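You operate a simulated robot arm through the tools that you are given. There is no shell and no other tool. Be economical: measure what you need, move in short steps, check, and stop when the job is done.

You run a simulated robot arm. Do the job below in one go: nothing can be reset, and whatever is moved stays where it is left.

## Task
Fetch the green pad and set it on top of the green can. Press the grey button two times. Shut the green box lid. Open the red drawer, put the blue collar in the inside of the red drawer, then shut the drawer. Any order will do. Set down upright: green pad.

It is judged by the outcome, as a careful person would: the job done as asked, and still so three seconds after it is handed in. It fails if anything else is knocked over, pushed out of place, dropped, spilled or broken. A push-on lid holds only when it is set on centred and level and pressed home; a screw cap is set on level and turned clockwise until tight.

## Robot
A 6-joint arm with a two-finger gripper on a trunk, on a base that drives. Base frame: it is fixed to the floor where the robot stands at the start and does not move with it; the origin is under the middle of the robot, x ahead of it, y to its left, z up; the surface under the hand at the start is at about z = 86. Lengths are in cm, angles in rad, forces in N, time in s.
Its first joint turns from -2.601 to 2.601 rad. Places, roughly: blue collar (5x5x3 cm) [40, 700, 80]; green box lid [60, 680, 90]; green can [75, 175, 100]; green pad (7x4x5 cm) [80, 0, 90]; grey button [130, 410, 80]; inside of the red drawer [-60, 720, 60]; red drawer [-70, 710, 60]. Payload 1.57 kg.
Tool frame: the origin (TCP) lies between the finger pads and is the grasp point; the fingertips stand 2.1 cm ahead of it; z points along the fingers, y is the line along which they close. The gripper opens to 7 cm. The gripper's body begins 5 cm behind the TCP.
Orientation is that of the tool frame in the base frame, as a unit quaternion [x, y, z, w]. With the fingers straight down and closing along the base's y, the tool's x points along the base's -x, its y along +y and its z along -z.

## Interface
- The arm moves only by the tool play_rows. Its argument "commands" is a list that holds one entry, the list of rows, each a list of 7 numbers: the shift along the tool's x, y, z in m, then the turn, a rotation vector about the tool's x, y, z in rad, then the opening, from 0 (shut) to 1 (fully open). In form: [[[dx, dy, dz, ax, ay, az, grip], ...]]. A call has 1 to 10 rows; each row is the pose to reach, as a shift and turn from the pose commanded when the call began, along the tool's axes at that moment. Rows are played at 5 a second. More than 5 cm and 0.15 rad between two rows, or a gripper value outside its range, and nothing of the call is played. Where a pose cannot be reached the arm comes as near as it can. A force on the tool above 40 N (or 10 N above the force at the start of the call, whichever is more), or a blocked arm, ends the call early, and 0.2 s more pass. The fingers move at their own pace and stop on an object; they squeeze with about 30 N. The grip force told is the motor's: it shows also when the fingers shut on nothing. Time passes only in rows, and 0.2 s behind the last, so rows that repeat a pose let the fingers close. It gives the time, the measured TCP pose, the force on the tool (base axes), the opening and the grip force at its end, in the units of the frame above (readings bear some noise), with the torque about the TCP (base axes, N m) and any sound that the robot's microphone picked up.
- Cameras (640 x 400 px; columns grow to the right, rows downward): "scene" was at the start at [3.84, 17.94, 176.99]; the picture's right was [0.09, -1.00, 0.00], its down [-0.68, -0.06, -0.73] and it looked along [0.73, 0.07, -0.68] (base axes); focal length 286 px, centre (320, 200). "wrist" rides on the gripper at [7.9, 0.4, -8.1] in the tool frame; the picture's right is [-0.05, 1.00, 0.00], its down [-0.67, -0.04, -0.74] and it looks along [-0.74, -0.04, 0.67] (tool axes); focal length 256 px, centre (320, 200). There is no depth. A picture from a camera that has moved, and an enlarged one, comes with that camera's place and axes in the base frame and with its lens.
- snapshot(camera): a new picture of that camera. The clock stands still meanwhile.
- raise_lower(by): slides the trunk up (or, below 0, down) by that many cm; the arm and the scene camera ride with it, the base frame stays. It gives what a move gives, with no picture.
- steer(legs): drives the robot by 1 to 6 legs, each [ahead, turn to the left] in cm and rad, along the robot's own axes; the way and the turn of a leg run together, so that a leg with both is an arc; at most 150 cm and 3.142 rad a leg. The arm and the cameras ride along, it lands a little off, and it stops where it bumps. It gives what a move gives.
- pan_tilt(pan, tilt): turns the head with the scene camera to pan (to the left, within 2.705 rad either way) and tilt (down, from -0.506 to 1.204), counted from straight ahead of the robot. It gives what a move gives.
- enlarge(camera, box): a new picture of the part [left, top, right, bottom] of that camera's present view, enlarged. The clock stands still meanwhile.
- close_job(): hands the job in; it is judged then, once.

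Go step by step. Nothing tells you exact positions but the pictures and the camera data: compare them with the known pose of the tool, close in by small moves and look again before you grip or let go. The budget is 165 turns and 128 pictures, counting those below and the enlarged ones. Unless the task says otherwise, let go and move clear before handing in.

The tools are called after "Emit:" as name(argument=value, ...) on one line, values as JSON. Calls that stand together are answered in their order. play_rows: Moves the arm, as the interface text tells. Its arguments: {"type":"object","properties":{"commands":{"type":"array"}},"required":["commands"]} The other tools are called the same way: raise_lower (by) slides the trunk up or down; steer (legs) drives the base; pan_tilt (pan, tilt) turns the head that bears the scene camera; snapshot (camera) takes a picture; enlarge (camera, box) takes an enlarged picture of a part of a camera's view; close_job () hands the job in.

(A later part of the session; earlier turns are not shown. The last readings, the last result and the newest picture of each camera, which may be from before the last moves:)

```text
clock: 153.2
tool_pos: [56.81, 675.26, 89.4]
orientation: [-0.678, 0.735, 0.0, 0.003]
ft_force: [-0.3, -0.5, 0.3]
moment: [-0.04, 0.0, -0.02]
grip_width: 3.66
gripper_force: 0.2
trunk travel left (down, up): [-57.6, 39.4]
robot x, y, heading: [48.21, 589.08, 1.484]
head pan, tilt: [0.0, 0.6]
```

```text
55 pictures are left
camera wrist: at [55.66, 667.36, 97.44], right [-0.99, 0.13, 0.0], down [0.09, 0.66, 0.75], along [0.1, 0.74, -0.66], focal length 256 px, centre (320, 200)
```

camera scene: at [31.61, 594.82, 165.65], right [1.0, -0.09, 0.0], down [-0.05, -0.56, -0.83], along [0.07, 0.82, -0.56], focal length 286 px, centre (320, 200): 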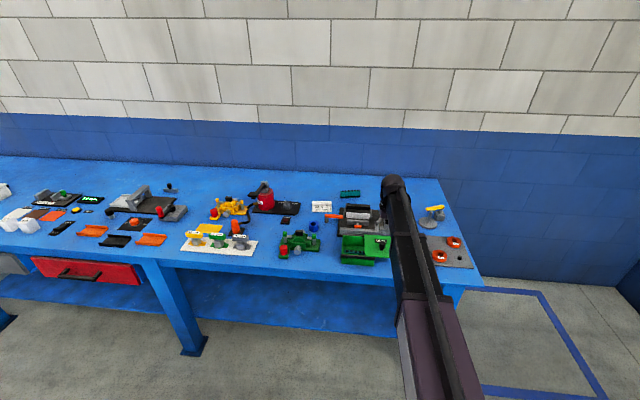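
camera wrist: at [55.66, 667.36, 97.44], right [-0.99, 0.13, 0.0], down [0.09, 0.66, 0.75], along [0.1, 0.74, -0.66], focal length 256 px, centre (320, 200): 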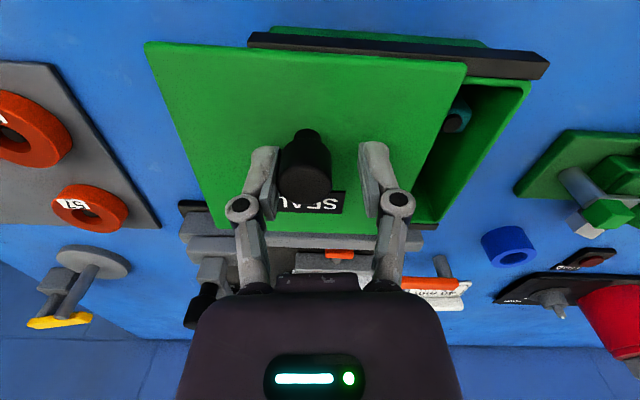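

The lid slides well. Continue.

Emit:
play_rows(commands=[[[-0.001, 0.01, 0, 0, 0, 0, 0.52], [-0.0024, 0.02, 0, 0, 0, 0, 0.52], [-0.0036, 0.03, 0, 0, 0, 0, 0.52], [-0.0044, 0.037, 0, 0, 0, 0, 0.52], [-0.0044, 0.037, 0, 0, 0, 0, 0.52]]])

Emit:
snapshot(camera="wrist")

```text
clock: 154.4
tool_pos: [53.38, 675.89, 89.47]
orientation: [-0.678, 0.735, 0.0, 0.002]
ft_force: [1.0, 0.6, -0.2]
moment: [0.0, -0.01, -0.01]
grip_width: 3.67
gripper_force: 0.2
trunk travel left (down, up): [-57.6, 39.4]
robot x, y, heading: [47.84, 589.29, 1.485]
head pan, tilt: [0.0, 0.6]
```

```text
54 pictures are left
camera wrist: at [52.13, 668.1, 97.44], right [-0.99, 0.13, 0.0], down [0.09, 0.66, 0.75], along [0.1, 0.74, -0.66], focal length 256 px, centre (320, 200)
```

wrist: 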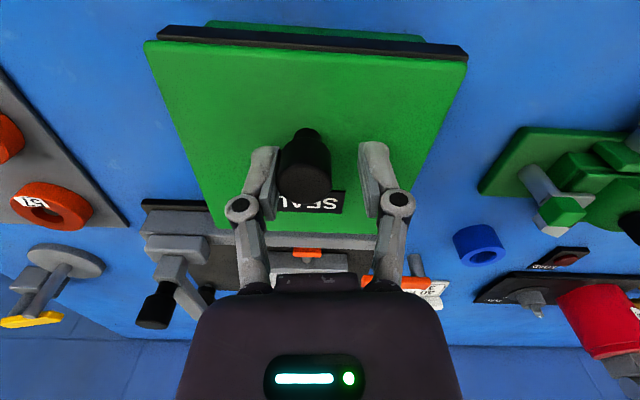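

Nearly closed; push a little further until it meets a stop.

Emit:
play_rows(commands=[[[-0.0004, 0.003, 0, 0, 0, 0, 0.52], [-0.0007, 0.006, 0, 0, 0, 0, 0.52], [-0.001, 0.009, 0, 0, 0, 0, 0.52], [-0.0014, 0.012, 0, 0, 0, 0, 0.52]]])

Emit:
snapshot(camera="wrist")

```text
clock: 155.4
tool_pos: [52.34, 676.2, 89.48]
orientation: [-0.677, 0.736, 0.0, 0.003]
ft_force: [23.6, -7.1, -7.6]
moment: [-0.09, -0.11, 0.0]
grip_width: 4.95
gripper_force: 9.6
trunk travel left (down, up): [-57.6, 39.4]
robot x, y, heading: [47.95, 589.17, 1.485]
head pan, tilt: [0.0, 0.6]
```

```text
53 pictures are left
camera wrist: at [51.2, 668.33, 97.42], right [-0.99, 0.14, -0.01], down [0.09, 0.66, 0.75], along [0.11, 0.74, -0.67], focal length 256 px, centre (320, 200)
```

wrist: 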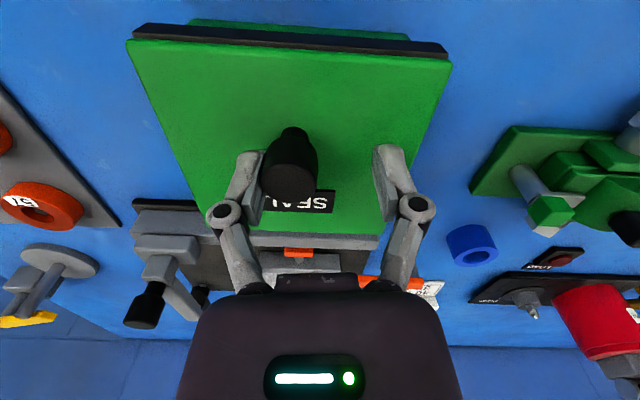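

The lid hit its stop: closed. Back off the knob and raise, then view the drawer area.

Emit:
play_rows(commands=[[[0.0, -0.008, 0, 0, 0, 0, 0.75], [0.0, -0.008, 0, 0, 0, 0, 0.75]]])

Emit:
raise_lower(by=20)

Emit:
snapshot(camera="wrist")

Emit:
pan_tilt(pan=0.75, tilt=0.6)

Emit:
snapshot(camera="scene")

```text
clock: 156.0
tool_pos: [52.81, 676.31, 89.45]
orientation: [-0.678, 0.735, -0.001, 0.003]
ft_force: [0.5, 0.1, 0.6]
moment: [-0.01, 0.0, 0.04]
grip_width: 5.24
gripper_force: 0.1
trunk travel left (down, up): [-57.6, 39.4]
robot x, y, heading: [47.97, 588.95, 1.488]
head pan, tilt: [0.0, 0.6]
```

```text
clock: 158.2
tool_pos: [52.79, 676.29, 109.44]
orientation: [-0.677, 0.736, 0.0, 0.003]
ft_force: [0.2, -1.0, 0.7]
moment: [0.0, 0.0, 0.0]
grip_width: 5.26
gripper_force: 0.0
trunk travel left (down, up): [-77.6, 19.4]
robot x, y, heading: [47.83, 589.1, 1.483]
head pan, tilt: [0.0, 0.6]
```

```text
52 pictures are left
camera wrist: at [51.63, 668.37, 117.43], right [-0.99, 0.13, 0.0], down [0.09, 0.66, 0.75], along [0.1, 0.74, -0.66], focal length 256 px, centre (320, 200)
```

wrist: 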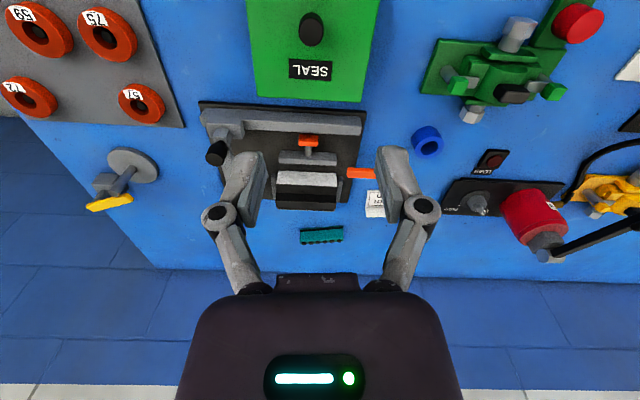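

```text
clock: 159.2
tool_pos: [52.8, 676.25, 109.33]
orientation: [-0.678, 0.735, 0.0, 0.002]
ft_force: [-0.7, -0.4, -0.2]
moment: [-0.02, 0.03, 0.0]
grip_width: 5.27
gripper_force: 0.1
trunk travel left (down, up): [-77.6, 19.4]
robot x, y, heading: [48.11, 589.19, 1.487]
head pan, tilt: [0.75, 0.6]
```

```text
51 pictures are left
camera scene: at [25.39, 592.99, 177.75], right [0.79, 0.62, 0.0], down [0.35, -0.44, -0.83], along [-0.51, 0.65, -0.56], focal length 286 px, centre (320, 200)
```

scene: 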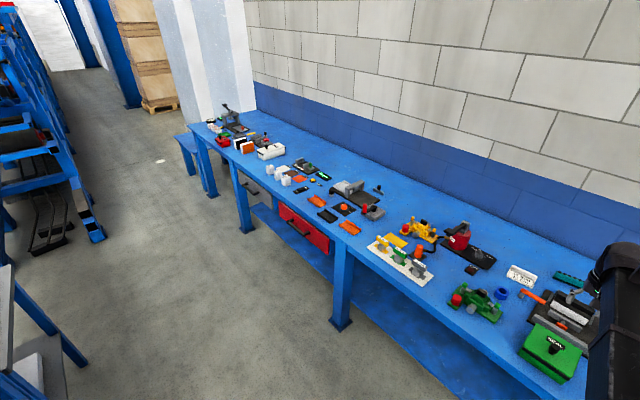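

The lid is closed, collar at about [37.2, 696.2, 81]. Before driving to the drawer I check the corridor behind/left, and raise the arm.

Emit:
raise_lower(by=15)

Emit:
pan_tilt(pan=1.8, tilt=0.7)

Emit:
snapshot(camera="scene")

```text
clock: 161.0
tool_pos: [52.79, 676.21, 124.47]
orientation: [-0.678, 0.735, 0.0, 0.003]
ft_force: [0.3, 0.4, 0.4]
moment: [0.02, 0.02, 0.03]
grip_width: 5.24
gripper_force: 0.0
trunk travel left (down, up): [-92.6, 4.4]
robot x, y, heading: [48.28, 589.29, 1.486]
head pan, tilt: [0.75, 0.6]
```

```text
clock: 162.3
tool_pos: [52.92, 676.17, 124.5]
orientation: [-0.678, 0.735, 0.0, 0.003]
ft_force: [-0.2, -0.2, 0.7]
moment: [0.01, -0.01, -0.01]
grip_width: 5.25
gripper_force: 0.0
trunk travel left (down, up): [-92.6, 4.4]
robot x, y, heading: [47.96, 588.97, 1.484]
head pan, tilt: [1.799, 0.7]
```

```text
50 pictures are left
camera scene: at [22.43, 584.83, 191.89], right [-0.14, 0.99, 0.0], down [0.64, 0.09, -0.77], along [-0.76, -0.11, -0.64], focal length 286 px, centre (320, 200)
```

scene: 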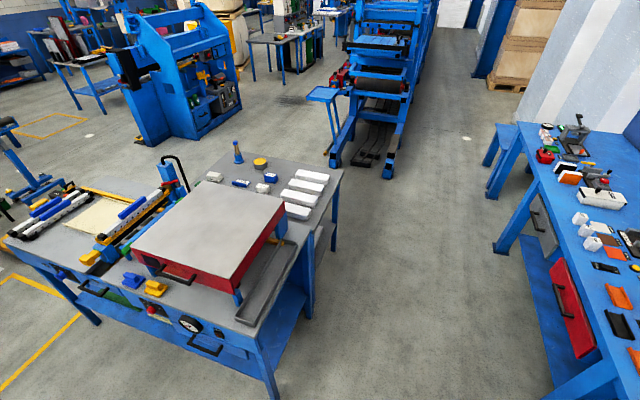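

The corridor is ~128 cm wide. I'll drive along its middle to about [-79, 614] and turn to face the drawer.

Emit:
steer(legs=[[0, 1.47], [128, 0], [0, -1.58]])

Emit:
pan_tilt(pan=0.0, tilt=0.8)

Emit:
snapshot(camera="scene")

```text
clock: 180.8
tool_pos: [-62.94, 700.44, 124.37]
orientation: [-0.653, 0.758, -0.001, 0.003]
ft_force: [-0.9, 0.2, 0.3]
moment: [0.03, -0.02, 0.0]
grip_width: 5.23
gripper_force: 0.0
trunk travel left (down, up): [-92.6, 4.4]
robot x, y, heading: [-72.99, 614.06, 1.42]
head pan, tilt: [1.799, 0.7]
```

```text
clock: 182.6
tool_pos: [-62.83, 700.4, 124.57]
orientation: [-0.653, 0.758, 0.001, 0.002]
ft_force: [0.1, -0.2, 0.6]
moment: [-0.01, -0.01, -0.01]
grip_width: 5.26
gripper_force: 0.1
trunk travel left (down, up): [-92.6, 4.4]
robot x, y, heading: [-72.58, 613.78, 1.429]
head pan, tilt: [0.0, 0.799]
```

```text
49 pictures are left
camera scene: at [-88.96, 619.62, 191.06], right [0.99, -0.15, 0.0], down [-0.1, -0.71, -0.7], along [0.1, 0.69, -0.72], focal length 286 px, centre (320, 200)
```

scene: 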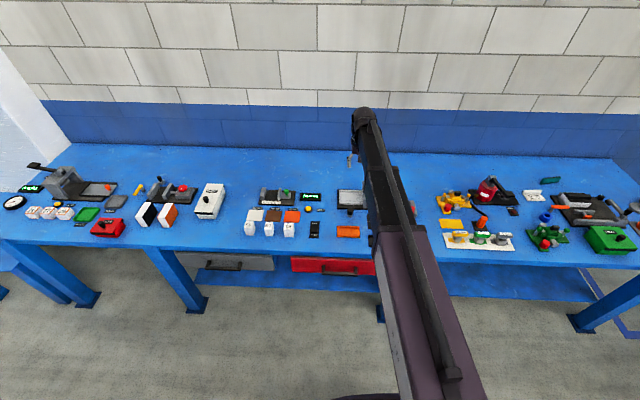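

The drawer handle is near [-66, 691, 66]. I'll retract the arm and pitch the tool horizontal, still high.

Emit:
play_rows(commands=[[[0.02, 0, -0.01, 0, -0.15, 0, 0.75], [0.04, 0, -0.02, 0, -0.3, 0, 0.75], [0.06, 0, -0.03, 0, -0.45, 0, 0.75], [0.08, 0, -0.04, 0, -0.6, 0, 0.75], [0.1, 0, -0.05, 0, -0.75, 0, 0.75], [0.12, 0, -0.06, 0, -0.9, 0, 0.75], [0.14, 0, -0.07, 0, -1.05, 0, 0.75], [0.16, 0, -0.08, 0, -1.2, 0, 0.75], [0.17, 0, -0.09, 0, -1.35, 0, 0.75], [0.18, 0, -0.1, 0, -1.5, 0, 0.75]]])

Emit:
play_rows(commands=[[[0, 0, 0, 0, -0.07, 0, 0.75], [0, 0, 0, 0, -0.07, 0, 0.75]]])

```text
clock: 184.8
tool_pos: [-65.41, 685.56, 141.75]
orientation: [-0.479, 0.553, 0.445, 0.517]
ft_force: [0.0, 0.0, -0.8]
moment: [-0.05, 0.0, 0.01]
grip_width: 5.26
gripper_force: 0.1
out of reach, approached as far as the arm can: row 1, 2, 3, 4, 6, 7, 8, 9, 10
trunk travel left (down, up): [-92.6, 4.4]
robot x, y, heading: [-72.44, 613.82, 1.421]
head pan, tilt: [0.0, 0.799]
```

```text
clock: 185.4
tool_pos: [-65.11, 685.58, 142.6]
orientation: [-0.467, 0.542, 0.454, 0.531]
ft_force: [-0.1, 0.6, 0.0]
moment: [0.07, 0.01, -0.03]
grip_width: 5.24
gripper_force: 0.0
out of reach, approached as far as the arm can: row 1, 2
trunk travel left (down, up): [-92.6, 4.4]
robot x, y, heading: [-72.82, 613.23, 1.426]
head pan, tilt: [0.0, 0.799]
```

I need ~10 cm more room in front of the bench; check behind the robot first.

Emit:
pan_tilt(pan=2.65, tilt=1.1)

Emit:
snapshot(camera="scene")

```text
clock: 187.8
tool_pos: [-65.19, 685.59, 142.64]
orientation: [-0.466, 0.543, 0.453, 0.532]
ft_force: [0.6, 0.3, -0.4]
moment: [-0.02, -0.01, -0.01]
grip_width: 5.25
gripper_force: 0.2
trunk travel left (down, up): [-92.6, 4.4]
robot x, y, heading: [-72.73, 613.11, 1.427]
head pan, tilt: [2.649, 1.1]
```

```text
48 pictures are left
camera scene: at [-93.92, 606.56, 188.89], right [-0.8, 0.6, 0.0], down [0.53, 0.71, -0.45], along [-0.27, -0.36, -0.89], focal length 286 px, centre (320, 200)
```

scene: 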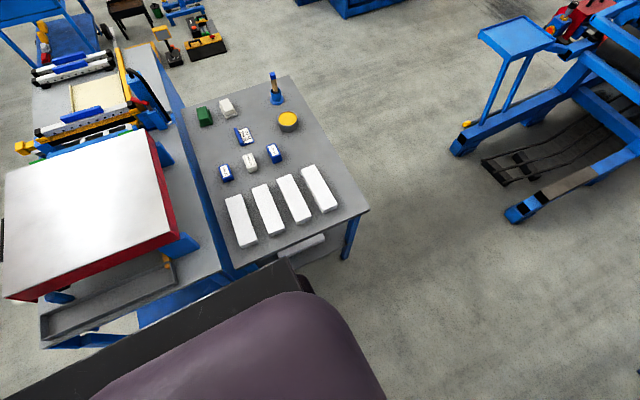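

Backing up is risky, so I'll first zoom on the drawer handle to plan.

Emit:
pan_tilt(pan=0.2, tilt=0.9)

Emit:
snapshot(camera="scene")

```text
clock: 190.0
tool_pos: [-65.16, 685.67, 142.61]
orientation: [-0.466, 0.543, 0.453, 0.532]
ft_force: [0.4, -0.4, 0.0]
moment: [0.0, 0.02, -0.01]
grip_width: 5.23
gripper_force: 0.1
trunk travel left (down, up): [-92.6, 4.4]
robot x, y, heading: [-72.9, 613.45, 1.42]
head pan, tilt: [0.201, 0.901]
```

```text
47 pictures are left
camera scene: at [-90.55, 619.16, 190.27], right [1.0, 0.05, 0.0], down [0.04, -0.78, -0.62], along [-0.03, 0.62, -0.78], focal length 286 px, centre (320, 200)
```

scene: 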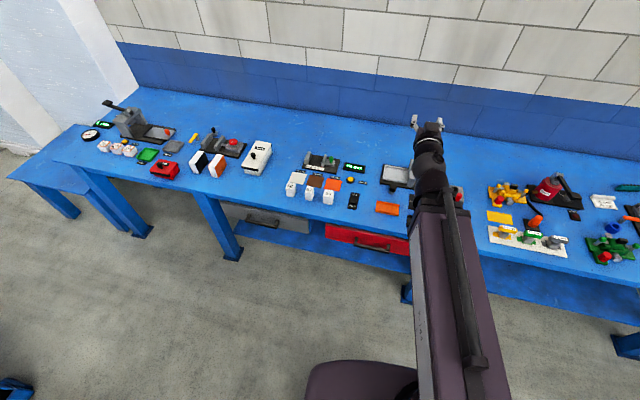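

The base reaches only ~32 cm from its centre, so I can back up 9 cm. Then roll the gripper 90° so the fingers close vertically.

Emit:
steer(legs=[[-9, 0]])

Emit:
play_rows(commands=[[[0, 0, 0, 0, 0, 0.15, 0.75], [0, 0, 0, 0, 0, 0.3, 0.75], [0, 0, 0, 0, 0, 0.45, 0.75], [0, 0, 0, 0, 0, 0.6, 0.75], [0, 0, 0, 0, 0, 0.75, 0.75], [0, 0, 0, 0, 0, 0.9, 0.75], [0, 0, 0, 0, 0, 1.05, 0.75], [0, 0, 0, 0, 0, 1.2, 0.75], [0, 0, 0, 0, 0, 1.35, 0.75], [0, 0, 0, 0, 0, 1.5, 0.75]]])

Emit:
raise_lower(by=-40)

Emit:
snapshot(camera="wrist")

Emit:
snapshot(camera="scene")

```text
clock: 191.2
tool_pos: [-66.48, 676.2, 142.68]
orientation: [-0.466, 0.543, 0.453, 0.532]
ft_force: [-0.2, -1.1, -0.3]
moment: [-0.01, -0.02, 0.0]
grip_width: 5.27
gripper_force: 0.1
trunk travel left (down, up): [-92.6, 4.4]
robot x, y, heading: [-73.94, 604.76, 1.423]
head pan, tilt: [0.201, 0.901]
```

```text
clock: 193.4
tool_pos: [-66.53, 676.42, 142.57]
orientation: [0.029, 0.715, 0.694, 0.08]
ft_force: [-0.3, 0.3, 0.3]
moment: [0.02, -0.01, -0.03]
grip_width: 5.26
gripper_force: 0.1
trunk travel left (down, up): [-92.6, 4.4]
robot x, y, heading: [-74.18, 604.72, 1.423]
head pan, tilt: [0.201, 0.901]
```

```text
clock: 197.2
tool_pos: [-66.38, 676.54, 102.71]
orientation: [0.029, 0.715, 0.694, 0.08]
ft_force: [-0.2, -0.5, -0.4]
moment: [0.04, -0.01, 0.01]
grip_width: 5.24
gripper_force: 0.1
trunk travel left (down, up): [-52.6, 44.4]
robot x, y, heading: [-73.88, 604.54, 1.424]
head pan, tilt: [0.201, 0.901]
```

```text
46 pictures are left
camera wrist: at [-75.65, 669.8, 102.54], right [-0.02, 0.03, 1.0], down [0.54, -0.84, 0.03], along [0.84, 0.54, 0.0], focal length 256 px, centre (320, 200)
```

wrist: 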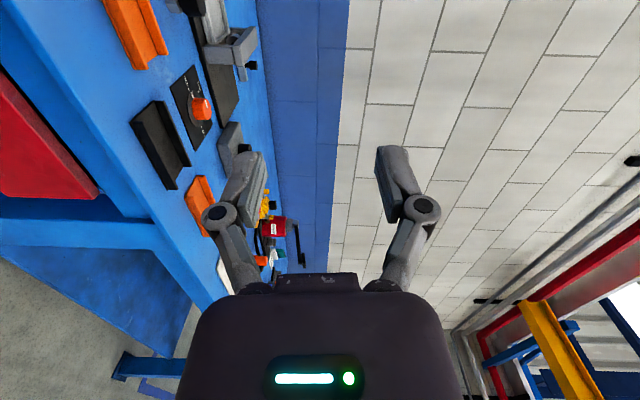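

```text
45 pictures are left
camera scene: at [-91.89, 610.09, 150.28], right [1.0, 0.05, 0.0], down [0.04, -0.78, -0.62], along [-0.03, 0.62, -0.78], focal length 286 px, centre (320, 200)
```

scene: 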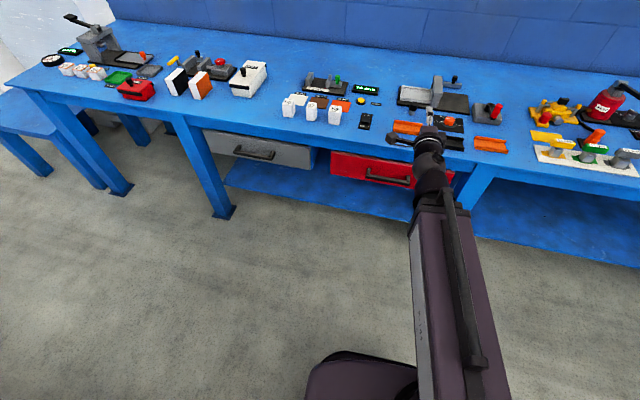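

Emit:
enlarge(camera="scene", box=[320, 130, 470, 220])

Emit:
raise_lower(by=-25)

Emit:
snapshot(camera="wrist")

```text
4.27 times, centred on (395, 175) of scene
camera zoom: at [-91.89, 610.09, 150.28], right [1.0, 0.05, 0.0], down [0.04, -0.78, -0.62], along [-0.03, 0.62, -0.78], focal length 1221 px, centre (0, 307)
```

zoom: 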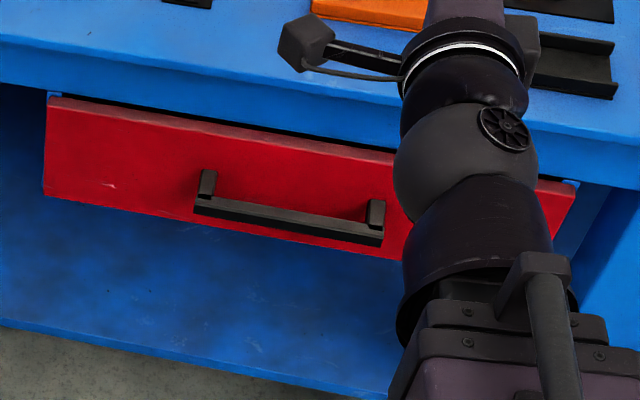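

```text
clock: 199.8
tool_pos: [-66.38, 676.63, 77.55]
orientation: [0.028, 0.715, 0.694, 0.08]
ft_force: [0.2, 0.1, 0.5]
moment: [-0.01, 0.05, -0.02]
grip_width: 5.26
gripper_force: 0.0
trunk travel left (down, up): [-27.6, 69.4]
robot x, y, heading: [-74.39, 604.73, 1.423]
head pan, tilt: [0.201, 0.901]
```

```text
43 pictures are left
camera wrist: at [-75.65, 669.8, 77.54], right [-0.02, 0.03, 1.0], down [0.54, -0.84, 0.03], along [0.84, 0.54, 0.0], focal length 256 px, centre (320, 200)
```

wrist: 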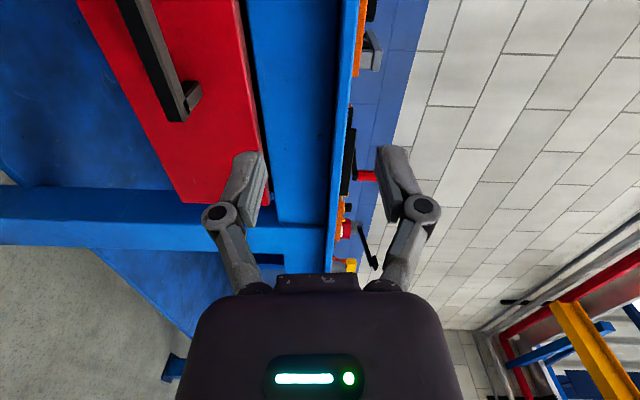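

The handle bar spans about x -76.7…-59.2, y≈690.4, z≈63.9. Lower to its height and approach most of the way.

Emit:
raise_lower(by=-13.6)

Emit:
play_rows(commands=[[[0.012, 0, 0.03, 0, 0, 0.07, 0.75], [0.024, 0, 0.06, 0, 0, 0.07, 0.75], [0.036, 0, 0.085, 0, 0, 0.07, 0.75], [0.036, 0, 0.085, 0, 0, 0.07, 0.75]]])

Emit:
snapshot(camera="wrist")

Emit:
snapshot(camera="scene")

```text
clock: 201.4
tool_pos: [-66.5, 676.6, 64.02]
orientation: [0.029, 0.715, 0.694, 0.081]
ft_force: [0.7, -0.1, 0.3]
moment: [-0.03, 0.0, 0.0]
grip_width: 5.26
gripper_force: 0.0
trunk travel left (down, up): [-14.0, 83.0]
robot x, y, heading: [-73.71, 604.64, 1.423]
head pan, tilt: [0.201, 0.901]
```

```text
clock: 202.4
tool_pos: [-68.54, 685.67, 64.07]
orientation: [0.054, 0.714, 0.696, 0.056]
ft_force: [0.6, 0.1, 0.1]
moment: [0.02, 0.03, -0.02]
grip_width: 5.27
gripper_force: 0.0
out of reach, approached as far as the arm can: row 3, 4
trunk travel left (down, up): [-14.0, 83.0]
robot x, y, heading: [-74.2, 604.56, 1.419]
head pan, tilt: [0.201, 0.901]
```

```text
42 pictures are left
camera wrist: at [-77.75, 678.93, 64.48], right [0.05, 0.02, 1.0], down [0.54, -0.84, -0.01], along [0.84, 0.54, -0.05], focal length 256 px, centre (320, 200)
```

wrist: 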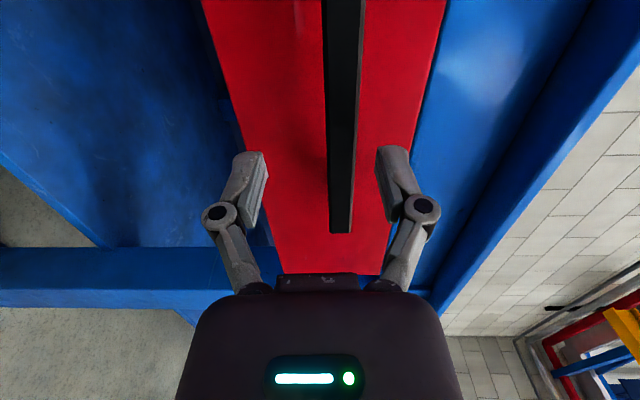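

```text
41 pictures are left
camera scene: at [-91.89, 610.09, 111.67], right [1.0, 0.05, 0.0], down [0.04, -0.78, -0.62], along [-0.03, 0.62, -0.78], focal length 286 px, centre (320, 200)
```

scene: 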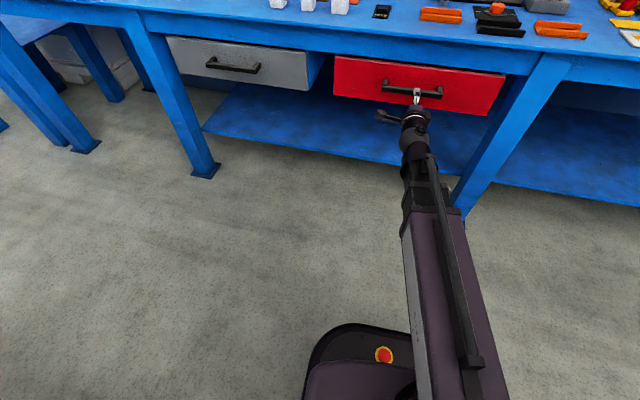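

Aligned; raise 0.8 cm and move the last 4 cm so the bar sits between the pads.

Emit:
raise_lower(by=0.8)

Emit:
play_rows(commands=[[[0, 0, 0.015, 0, 0, 0, 0.75], [0, 0, 0.03, 0, 0, 0, 0.75], [0, 0, 0.042, 0, 0, 0, 0.75], [0, 0, 0.042, 0, 0, 0, 0.75]]])

Emit:
snapshot(camera="wrist")

Emit:
enlarge(camera="scene", box=[350, 50, 480, 140])

```text
clock: 203.0
tool_pos: [-68.63, 685.78, 64.87]
orientation: [0.054, 0.714, 0.696, 0.056]
ft_force: [-0.5, -0.6, 0.4]
moment: [0.0, 0.03, -0.02]
grip_width: 5.23
gripper_force: 0.0
trunk travel left (down, up): [-14.8, 82.2]
robot x, y, heading: [-74.44, 604.54, 1.427]
head pan, tilt: [0.201, 0.901]
```

```text
clock: 204.0
tool_pos: [-67.98, 689.73, 64.75]
orientation: [0.054, 0.715, 0.694, 0.056]
ft_force: [-0.1, 0.4, -0.2]
moment: [-0.01, 0.01, 0.02]
grip_width: 5.26
gripper_force: 0.1
trunk travel left (down, up): [-14.8, 82.2]
robot x, y, heading: [-74.25, 604.71, 1.42]
head pan, tilt: [0.201, 0.901]
```

```text
40 pictures are left
camera wrist: at [-77.1, 683.01, 65.24], right [0.05, 0.02, 1.0], down [0.54, -0.84, -0.01], along [0.84, 0.54, -0.06], focal length 256 px, centre (320, 200)
```

wrist: 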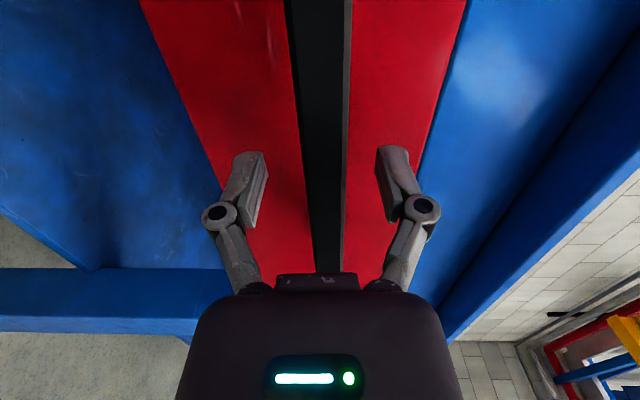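

```text
4.44 times, centred on (415, 95) of scene
camera zoom: at [-91.89, 610.09, 112.47], right [1.0, 0.05, 0.0], down [0.04, -0.78, -0.62], along [-0.03, 0.62, -0.78], focal length 1272 px, centre (-102, 667)
```

zoom: 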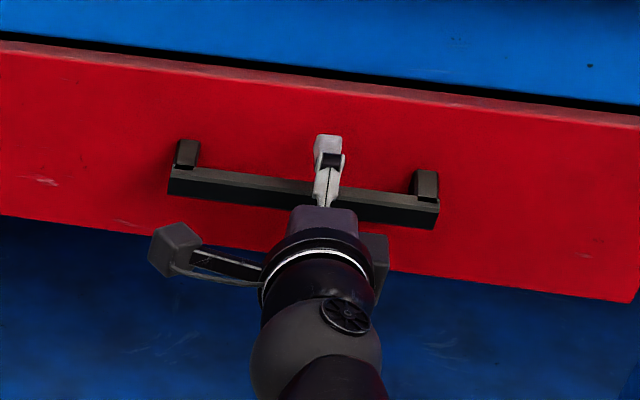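

The bar is between the fingers; the upper finger is over it. Close on it.

Emit:
play_rows(commands=[[[0, 0, 0, 0, 0, 0, 0.4], [0, 0, 0, 0, 0, 0, 0.1], [0, 0, 0, 0, 0, 0, 0], [0, 0, 0, 0, 0, 0, 0], [0, 0, 0, 0, 0, 0, 0]]])

```text
clock: 205.2
tool_pos: [-67.95, 689.6, 65.05]
orientation: [0.054, 0.714, 0.696, 0.056]
ft_force: [-0.3, 1.0, 37.3]
moment: [0.33, 0.49, 0.32]
grip_width: 1.49
gripper_force: 31.4
trunk travel left (down, up): [-14.8, 82.2]
robot x, y, heading: [-73.97, 604.67, 1.425]
head pan, tilt: [0.201, 0.901]
```

Gripped (1.5 cm). Relieve the vertical load by raising 0.35 cm, then pull.

Emit:
raise_lower(by=0.35)

Emit:
play_rows(commands=[[[0, 0, -0.01, 0, 0, 0, 0], [0, 0, -0.02, 0, 0, 0, 0], [0, 0, -0.03, 0, 0, 0, 0], [0, 0, -0.04, 0, 0, 0, 0], [0, 0, -0.04, 0, 0, 0, 0]]])

```text
clock: 205.8
tool_pos: [-67.91, 689.76, 65.0]
orientation: [0.054, 0.715, 0.694, 0.057]
ft_force: [-2.2, -3.4, -1.5]
moment: [0.48, 0.27, 0.55]
grip_width: 1.52
gripper_force: 31.9
trunk travel left (down, up): [-15.1, 81.9]
robot x, y, heading: [-73.67, 604.62, 1.425]
head pan, tilt: [0.201, 0.901]
```

```text
clock: 206.9
tool_pos: [-68.73, 685.74, 64.91]
orientation: [0.054, 0.715, 0.695, 0.056]
ft_force: [-13.0, 0.3, -11.2]
moment: [0.36, 0.36, -0.13]
grip_width: 1.51
gripper_force: 31.8
trunk travel left (down, up): [-15.1, 81.9]
robot x, y, heading: [-74.19, 604.7, 1.43]
head pan, tilt: [0.201, 0.901]
```

Emit:
play_rows(commands=[[[0.002, 0, -0.015, 0, 0, 0, 0], [0.003, 0, -0.03, 0, 0, 0, 0], [0.004, 0, -0.045, 0, 0, 0, 0], [0.005, 0, -0.06, 0, 0, 0, 0], [0.006, 0, -0.075, 0, 0, 0, 0], [0.007, 0, -0.09, 0, 0, 0, 0], [0.007, 0, -0.09, 0, 0, 0, 0]]])

Emit:
snapshot(camera="scene")

```text
clock: 208.6
tool_pos: [-70.45, 676.96, 64.98]
orientation: [0.055, 0.715, 0.694, 0.057]
ft_force: [15.1, -4.7, -14.1]
moment: [0.46, 0.19, 0.65]
grip_width: 1.52
gripper_force: 31.5
trunk travel left (down, up): [-15.1, 81.9]
robot x, y, heading: [-73.9, 604.88, 1.422]
head pan, tilt: [0.201, 0.901]
```

```text
38 pictures are left
camera scene: at [-91.81, 610.17, 112.82], right [1.0, 0.05, 0.0], down [0.04, -0.78, -0.62], along [-0.03, 0.62, -0.78], focal length 286 px, centre (320, 200)
```

scene: 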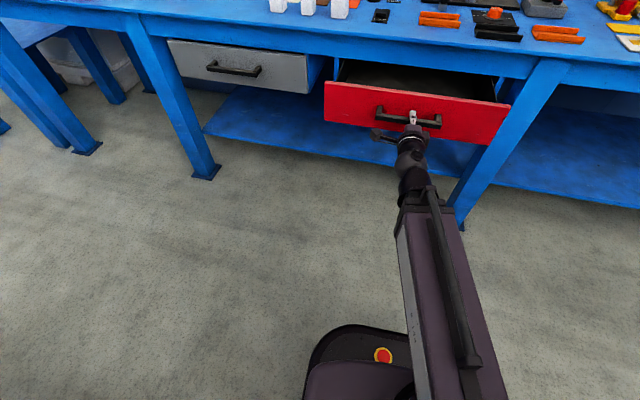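

The drawer is open ~13 cm. I'll gain 4 cm more by backing the base slightly.

Emit:
steer(legs=[[-4, 0]])

Emit:
play_rows(commands=[[[0, 0, 0, 0, 0, 0, 0.3], [0, 0, 0, 0, 0, 0, 0.6], [0, 0, 0, 0, 0, 0, 0.75], [0, 0, 0, 0, 0, 0, 0.75]]])

Emit:
snapshot(camera="wrist")

```text
clock: 209.5
tool_pos: [-71.24, 672.96, 64.99]
orientation: [0.053, 0.715, 0.695, 0.056]
ft_force: [-1.4, 1.5, -14.3]
moment: [0.42, 0.3, -0.16]
grip_width: 1.52
gripper_force: 32.2
trunk travel left (down, up): [-15.1, 81.9]
robot x, y, heading: [-74.63, 600.68, 1.42]
head pan, tilt: [0.201, 0.901]
```

```text
clock: 210.5
tool_pos: [-71.26, 672.95, 65.1]
orientation: [0.054, 0.715, 0.695, 0.056]
ft_force: [0.6, -0.6, 0.1]
moment: [-0.01, -0.01, 0.01]
grip_width: 5.26
gripper_force: 0.1
trunk travel left (down, up): [-15.1, 81.9]
robot x, y, heading: [-74.48, 600.26, 1.427]
head pan, tilt: [0.201, 0.901]
```

```text
37 pictures are left
camera wrist: at [-80.42, 666.14, 65.61], right [0.05, 0.02, 1.0], down [0.54, -0.84, -0.01], along [0.84, 0.54, -0.05], focal length 256 px, centre (320, 200)
```

wrist: 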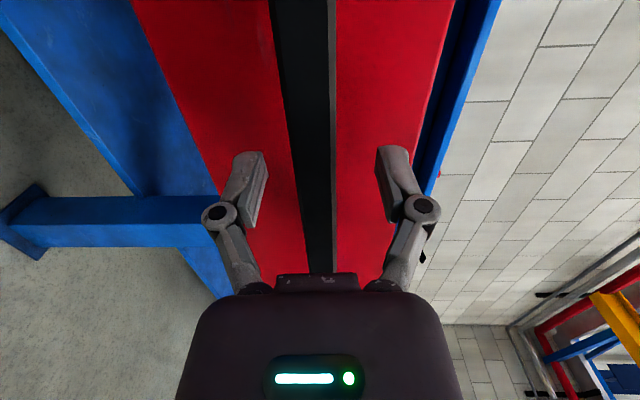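

Released. Try drawing the arm back 4 cm off the bar.

Emit:
play_rows(commands=[[[0, 0, -0.015, 0, 0, 0, 0.75], [0, 0, -0.03, 0, 0, 0, 0.75], [0, 0, -0.045, 0, 0, 0, 0.75], [0, 0, -0.045, 0, 0, 0, 0.75]]])

```text
clock: 211.5
tool_pos: [-71.74, 672.58, 65.15]
orientation: [0.052, 0.715, 0.695, 0.056]
ft_force: [-1.1, 0.5, 0.8]
moment: [0.0, -0.03, 0.01]
grip_width: 5.26
gripper_force: 0.0
out of reach, approached as far as the arm can: row 1, 2, 3, 4
trunk travel left (down, up): [-15.1, 81.9]
robot x, y, heading: [-74.62, 600.63, 1.425]
head pan, tilt: [0.201, 0.901]
```

At the arm's near limit. Check rear clearance before backing the base 4 cm.

Emit:
pan_tilt(pan=2.7, tilt=1.0)

Emit:
snapshot(camera="scene")

```text
clock: 213.8
tool_pos: [-71.79, 672.56, 65.06]
orientation: [0.053, 0.715, 0.695, 0.054]
ft_force: [0.7, 0.3, -0.8]
moment: [0.0, 0.0, 0.04]
grip_width: 5.25
gripper_force: 0.1
trunk travel left (down, up): [-15.1, 81.9]
robot x, y, heading: [-74.28, 600.38, 1.425]
head pan, tilt: [2.7, 1.0]
```

```text
36 pictures are left
camera scene: at [-95.98, 592.64, 112.1], right [-0.83, 0.56, 0.0], down [0.47, 0.7, -0.54], along [-0.3, -0.45, -0.84], focal length 286 px, centre (320, 200)
```

scene: 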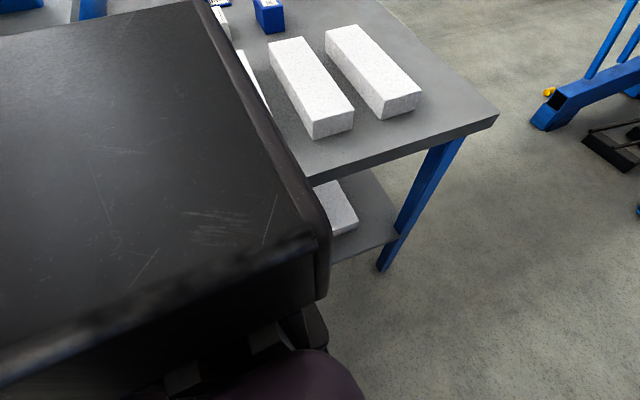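

Rather than backing further, I'll open the fingers fully, tilt the tool nose-down about the bar (which brings the near reach limit closer), and retract along the tool axis.

Emit:
play_rows(commands=[[[0, 0, 0, 0, 0, 0, 1], [0, 0, 0, 0.1, 0, 0, 1], [0, 0, 0, 0.2, 0, 0, 1], [0, 0, 0, 0.3, 0, 0, 1], [0, 0, 0, 0.38, 0, 0, 1], [0, 0, 0, 0.38, 0, 0, 1]]])

Emit:
snapshot(camera="wrist")

```text
clock: 214.6
tool_pos: [-71.61, 672.57, 62.33]
orientation: [0.055, 0.767, 0.637, 0.049]
ft_force: [7.3, 0.6, 33.7]
moment: [0.31, 0.55, 0.24]
grip_width: 7.02
gripper_force: 0.1
out of reach, approached as far as the arm can: row 2, 3, 4
trunk travel left (down, up): [-15.1, 81.9]
robot x, y, heading: [-74.68, 600.28, 1.424]
head pan, tilt: [2.7, 1.0]
stopped in row 4: the force on the tool passed its limit at 58 N (the readings are from after the stop); the commanded pose is now the measured one
```

```text
35 pictures are left
camera wrist: at [-80.8, 665.94, 64.15], right [0.07, 0.18, 0.98], down [0.55, -0.83, 0.11], along [0.83, 0.53, -0.16], focal length 256 px, centre (320, 200)
```

wrist: 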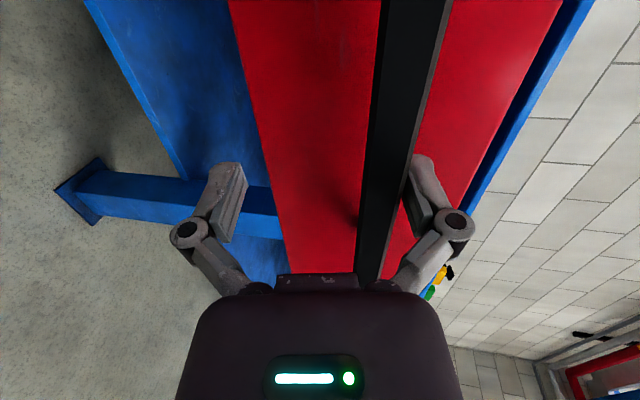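

The tool dropped as it tilted; recentre by raising 2.5 cm, then continue tilting/retracting.

Emit:
raise_lower(by=2.4)

Emit:
play_rows(commands=[[[0, 0, -0.012, 0, 0, 0, 1], [0, 0, -0.024, 0, 0, 0, 1], [0, 0, -0.036, 0, 0, 0, 1], [0, 0, -0.036, 0, 0, 0, 1]]])

Emit:
snapshot(camera="wrist")

```text
clock: 215.3
tool_pos: [-71.74, 672.68, 64.33]
orientation: [0.056, 0.77, 0.633, 0.05]
ft_force: [-0.9, 0.1, -0.1]
moment: [0.03, 0.02, -0.01]
grip_width: 6.98
gripper_force: 0.1
trunk travel left (down, up): [-17.5, 79.5]
robot x, y, heading: [-74.57, 600.56, 1.425]
head pan, tilt: [2.7, 1.0]
```

```text
clock: 216.3
tool_pos: [-72.11, 672.28, 64.36]
orientation: [0.055, 0.77, 0.634, 0.05]
ft_force: [0.4, 0.7, -0.7]
moment: [0.03, -0.02, 0.02]
grip_width: 7.01
gripper_force: 0.1
out of reach, approached as far as the arm can: row 1, 2, 3, 4
trunk travel left (down, up): [-17.5, 79.5]
robot x, y, heading: [-74.68, 600.88, 1.424]
head pan, tilt: [2.7, 1.0]
```

```text
34 pictures are left
camera wrist: at [-81.17, 665.68, 66.26], right [0.07, 0.18, 0.98], down [0.55, -0.83, 0.11], along [0.83, 0.53, -0.16], focal length 256 px, centre (320, 200)
```

wrist: 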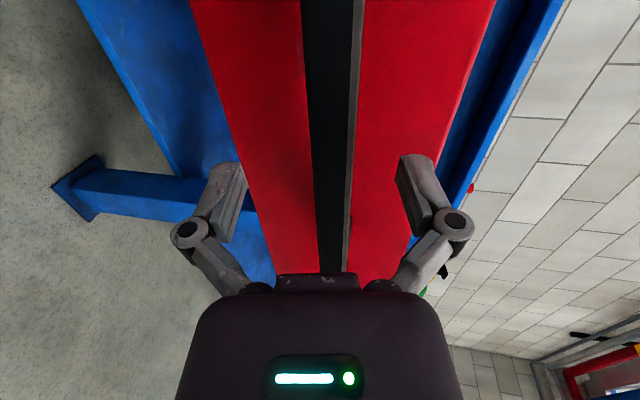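

The near limit holds. I'll re-grip the bar, push the drawer in 5 cm, release, and retract from there.

Emit:
play_rows(commands=[[[0, 0, 0, 0, 0, 0, 0.6], [0, 0, 0, 0, 0, 0, 0.2], [0, 0, 0, 0, 0, 0, 0], [0, 0, 0, 0, 0, 0, 0], [0, 0, 0, 0, 0, 0, 0]]])

Emit:
play_rows(commands=[[[0, 0.002, 0.012, 0, 0, 0, 0], [0, 0.004, 0.025, 0, 0, 0, 0], [0, 0.006, 0.037, 0, 0, 0, 0], [0, 0.008, 0.05, 0, 0, 0, 0], [0, 0.008, 0.05, 0, 0, 0, 0]]])

```text
clock: 217.1
tool_pos: [-72.1, 672.15, 65.13]
orientation: [0.052, 0.765, 0.641, 0.047]
ft_force: [10.1, 0.3, 50.6]
moment: [0.77, 0.56, 0.56]
grip_width: 1.76
gripper_force: 30.2
trunk travel left (down, up): [-17.5, 79.5]
robot x, y, heading: [-74.98, 600.27, 1.424]
head pan, tilt: [2.7, 1.0]
stopped in row 3: the force on the tool passed its limit at 50 N (the readings are from after the stop); the commanded pose is now the measured one
```

```text
clock: 217.7
tool_pos: [-71.83, 674.79, 64.97]
orientation: [0.051, 0.764, 0.642, 0.047]
ft_force: [13.5, -1.4, 48.3]
moment: [0.74, 0.59, 0.52]
grip_width: 1.76
gripper_force: 32.0
trunk travel left (down, up): [-17.5, 79.5]
robot x, y, heading: [-74.33, 600.64, 1.421]
head pan, tilt: [2.7, 1.0]
stopped in row 3: the force on the tool passed its limit at 64 N (the readings are from after the stop); the commanded pose is now the measured one
```

Relieve the vertical load and continue.

Emit:
raise_lower(by=0.5)

Emit:
play_rows(commands=[[[0, 0.002, 0.012, 0, 0, 0, 0], [0, 0.004, 0.025, 0, 0, 0, 0], [0, 0.005, 0.033, 0, 0, 0, 0], [0, 0.005, 0.033, 0, 0, 0, 0]]])

```text
clock: 218.3
tool_pos: [-71.79, 674.84, 65.0]
orientation: [0.053, 0.767, 0.638, 0.047]
ft_force: [5.2, -2.5, 0.6]
moment: [0.48, 0.43, -0.46]
grip_width: 1.75
gripper_force: 31.9
trunk travel left (down, up): [-18.0, 79.0]
robot x, y, heading: [-74.54, 600.33, 1.422]
head pan, tilt: [2.7, 1.0]
```

```text
clock: 219.3
tool_pos: [-71.27, 678.46, 65.04]
orientation: [0.053, 0.767, 0.638, 0.048]
ft_force: [23.4, -4.2, -8.3]
moment: [0.48, 0.37, -0.21]
grip_width: 1.79
gripper_force: 31.7
trunk travel left (down, up): [-18.0, 79.0]
robot x, y, heading: [-74.94, 600.26, 1.421]
head pan, tilt: [2.7, 1.0]
```

Now release and retract along the tool axis.

Emit:
play_rows(commands=[[[0, 0, 0, 0, 0, 0, 0.5], [0, 0, 0, 0, 0, 0, 1], [0, 0, -0.01, 0, 0, 0, 1], [0, 0, -0.03, 0, 0, 0, 1], [0, 0, -0.05, 0, 0, 0, 1], [0, 0, -0.06, 0, 0, 0, 1], [0, 0, -0.06, 0, 0, 0, 1]]])

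Emit:
snapshot(camera="wrist")

```text
clock: 220.9
tool_pos: [-72.24, 672.56, 65.21]
orientation: [0.052, 0.766, 0.639, 0.048]
ft_force: [0.5, -0.3, 0.6]
moment: [0.01, 0.02, 0.02]
grip_width: 7.0
gripper_force: 0.0
out of reach, approached as far as the arm can: row 4, 5, 6, 7
trunk travel left (down, up): [-18.0, 79.0]
robot x, y, heading: [-74.97, 600.55, 1.426]
head pan, tilt: [2.7, 1.0]
```

```text
33 pictures are left
camera wrist: at [-81.23, 665.79, 66.9], right [0.07, 0.17, 0.98], down [0.56, -0.83, 0.1], along [0.83, 0.54, -0.15], focal length 256 px, centre (320, 200)
```

wrist: 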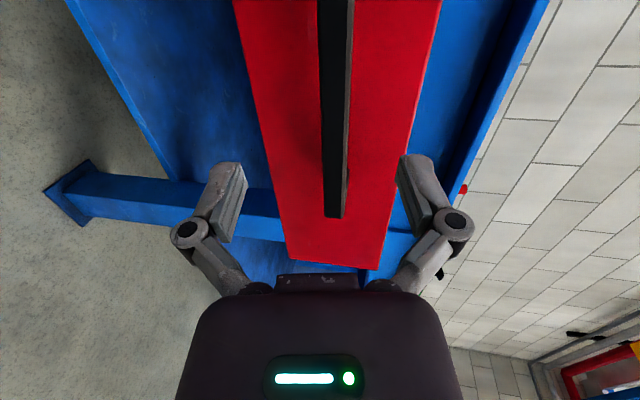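

Clear of the bar; drawer open ~11.5 cm. Raise the trunk and restore the tool to pointing down.

Emit:
raise_lower(by=40)

Emit:
raise_lower(by=20)

Emit:
play_rows(commands=[[[0, 0, 0, 0, 0, -0.15, 0.8], [0, 0, 0, 0, 0, -0.3, 0.8], [0, 0, 0, 0, 0, -0.45, 0.8], [0, 0, 0, 0, 0, -0.6, 0.8], [0, 0, 0, 0, 0, -0.75, 0.8], [0, 0, 0, 0, 0, -0.9, 0.8], [0, 0, 0, 0, 0, -1.05, 0.8], [0, 0, 0, 0, 0, -1.2, 0.8], [0, 0, 0, 0, 0, -1.35, 0.8], [0, 0, 0, 0, 0, -1.5, 0.8]]])

Emit:
play_rows(commands=[[[0, 0, 0, 0, 0.15, 0, 0.8], [0, 0, 0, 0, 0.3, 0, 0.8], [0, 0, 0, 0, 0.45, 0, 0.8], [0, 0, 0, 0, 0.6, 0, 0.8], [0, 0, 0, 0, 0.75, 0, 0.8], [0, 0, 0, 0, 0.9, 0, 0.8], [0, 0, 0, 0, 1.05, 0, 0.8], [0, 0, 0, 0, 1.2, 0, 0.8], [0, 0, 0, 0, 1.35, 0, 0.8]]])

```text
clock: 224.7
tool_pos: [-72.14, 672.56, 105.18]
orientation: [0.052, 0.766, 0.639, 0.048]
ft_force: [0.0, -0.4, 0.2]
moment: [-0.01, 0.02, 0.02]
grip_width: 7.01
gripper_force: 0.1
trunk travel left (down, up): [-58.0, 39.0]
robot x, y, heading: [-74.47, 600.41, 1.42]
head pan, tilt: [2.7, 1.0]
```

```text
clock: 226.9
tool_pos: [-72.18, 672.51, 125.1]
orientation: [0.053, 0.766, 0.639, 0.048]
ft_force: [0.5, 0.0, 0.4]
moment: [0.03, -0.01, 0.03]
grip_width: 7.02
gripper_force: 0.0
trunk travel left (down, up): [-78.0, 19.0]
robot x, y, heading: [-74.48, 600.59, 1.42]
head pan, tilt: [2.7, 1.0]
```

```text
clock: 229.1
tool_pos: [-72.1, 672.49, 125.16]
orientation: [-0.485, 0.596, 0.434, 0.471]
ft_force: [-0.6, -1.0, -0.9]
moment: [-0.01, -0.02, -0.01]
grip_width: 5.62
gripper_force: 0.1
trunk travel left (down, up): [-78.0, 19.0]
robot x, y, heading: [-74.66, 600.25, 1.426]
head pan, tilt: [2.7, 1.0]
```

```text
clock: 231.1
tool_pos: [-72.51, 672.84, 109.82]
orientation: [-0.65, 0.759, 0.036, -0.006]
ft_force: [0.1, 0.3, -0.5]
moment: [0.0, 0.02, -0.02]
grip_width: 5.56
gripper_force: 0.1
out of reach, approached as far as the arm can: row 1, 2, 3, 4, 5, 6, 7, 8, 9
trunk travel left (down, up): [-78.0, 19.0]
robot x, y, heading: [-74.78, 600.35, 1.425]
head pan, tilt: [2.7, 1.0]
```

The opening is only ~7.5 cm clear of the bench edge, so I'll widen it by hooking the front panel from inside with the tool pointing down. Look first.

Emit:
pan_tilt(pan=0.2, tilt=0.9)

Emit:
snapshot(camera="scene")

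Emit:
snapshot(camera="wrist")

```text
clock: 233.3
tool_pos: [-72.54, 672.65, 109.99]
orientation: [-0.65, 0.759, 0.038, -0.004]
ft_force: [0.2, -0.1, -0.4]
moment: [0.01, -0.01, -0.01]
grip_width: 5.58
gripper_force: 0.0
trunk travel left (down, up): [-78.0, 19.0]
robot x, y, heading: [-74.77, 600.49, 1.423]
head pan, tilt: [0.201, 0.901]
```

```text
32 pictures are left
camera scene: at [-92.51, 605.98, 175.72], right [1.0, 0.05, 0.0], down [0.04, -0.78, -0.62], along [-0.03, 0.62, -0.78], focal length 286 px, centre (320, 200)
```

scene: 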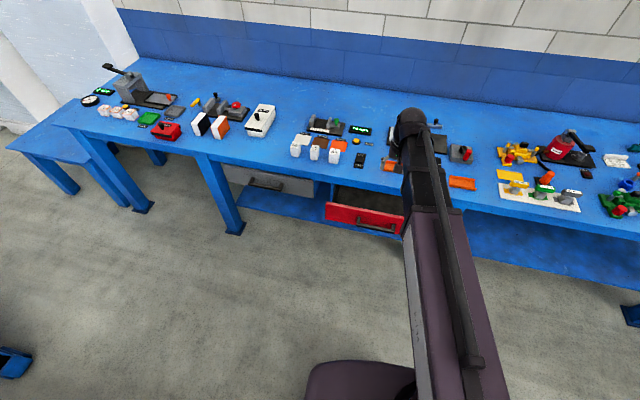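

```text
31 pictures are left
camera wrist: at [-73.76, 664.56, 117.64], right [-0.98, 0.2, 0.06], down [0.18, 0.61, 0.77], along [0.12, 0.76, -0.64], focal length 256 px, centre (320, 200)
```

wrist: 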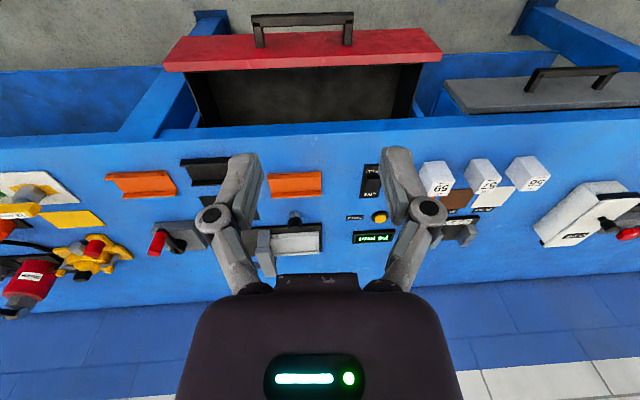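

The gap between panel inner edge (~y 684) and bench edge (~y 688) is about 4 cm. I'll bring the closed, forward-tilted fingers above it.

Emit:
play_rows(commands=[[[-0.03, -0.001, 0.001, 0.03, -0.1, 0, 0], [-0.06, -0.002, 0.002, 0.06, -0.2, 0, 0], [-0.09, -0.003, 0.004, 0.06, -0.3, 0, 0], [-0.12, -0.004, 0.005, 0.06, -0.4, 0, 0], [-0.137, -0.004, 0.006, 0.06, -0.4, 0, 0], [-0.137, -0.004, 0.006, 0.06, -0.4, 0, 0]]])

Emit:
raise_lower(by=-28)

Emit:
snapshot(camera="wrist")

```text
clock: 234.7
tool_pos: [-69.64, 686.01, 111.58]
orientation: [-0.629, 0.746, 0.142, 0.165]
ft_force: [-0.4, -0.6, 0.5]
moment: [0.03, 0.01, -0.03]
grip_width: 0.0
gripper_force: 28.8
out of reach, approached as far as the arm can: row 3, 4, 5, 6
trunk travel left (down, up): [-78.0, 19.0]
robot x, y, heading: [-74.7, 600.53, 1.417]
head pan, tilt: [0.201, 0.901]
```

```text
clock: 237.6
tool_pos: [-69.66, 686.01, 83.66]
orientation: [-0.629, 0.746, 0.143, 0.165]
ft_force: [-0.5, -0.1, 0.0]
moment: [0.03, -0.02, -0.03]
grip_width: 0.0
gripper_force: 27.8
trunk travel left (down, up): [-50.0, 47.0]
robot x, y, heading: [-74.71, 600.24, 1.424]
head pan, tilt: [0.201, 0.901]
```

```text
30 pictures are left
camera wrist: at [-71.89, 675.61, 87.55], right [-0.98, 0.21, 0.03], down [0.09, 0.28, 0.96], along [0.2, 0.94, -0.29], focal length 256 px, centre (320, 200)
```

wrist: 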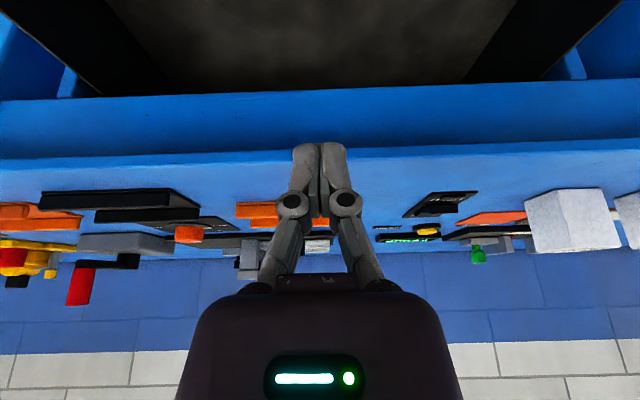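

Tight but workable; I'll reduce the tilt to ~0.25 for better margins and lower into the gap in steps.

Emit:
play_rows(commands=[[[0, 0, 0, 0, 0.1, 0, 0], [0, 0, 0, 0, 0.19, 0, 0], [0, 0, 0, 0, 0.19, 0, 0]]])

Emit:
raise_lower(by=-6)

Emit:
snapshot(camera="wrist")

```text
clock: 238.4
tool_pos: [-69.8, 685.92, 82.37]
orientation: [-0.64, 0.759, 0.081, 0.092]
ft_force: [0.5, -0.8, -1.3]
moment: [0.02, 0.0, -0.02]
grip_width: 0.01
gripper_force: 28.7
out of reach, approached as far as the arm can: row 1, 2, 3
trunk travel left (down, up): [-50.0, 47.0]
robot x, y, heading: [-74.85, 600.4, 1.425]
head pan, tilt: [0.201, 0.901]
```

```text
clock: 239.4
tool_pos: [-69.81, 685.99, 76.52]
orientation: [-0.641, 0.758, 0.082, 0.094]
ft_force: [0.2, -0.2, 0.4]
moment: [-0.01, 0.03, -0.03]
grip_width: 0.0
gripper_force: 28.8
trunk travel left (down, up): [-44.0, 53.0]
robot x, y, heading: [-74.73, 600.48, 1.424]
head pan, tilt: [0.201, 0.901]
```

```text
29 pictures are left
camera wrist: at [-71.84, 676.53, 82.29], right [-0.98, 0.22, 0.02], down [0.12, 0.45, 0.89], along [0.18, 0.87, -0.46], focal length 256 px, centre (320, 200)
```

wrist: 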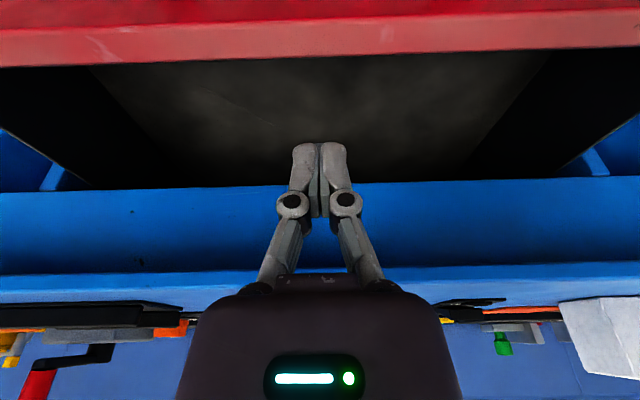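

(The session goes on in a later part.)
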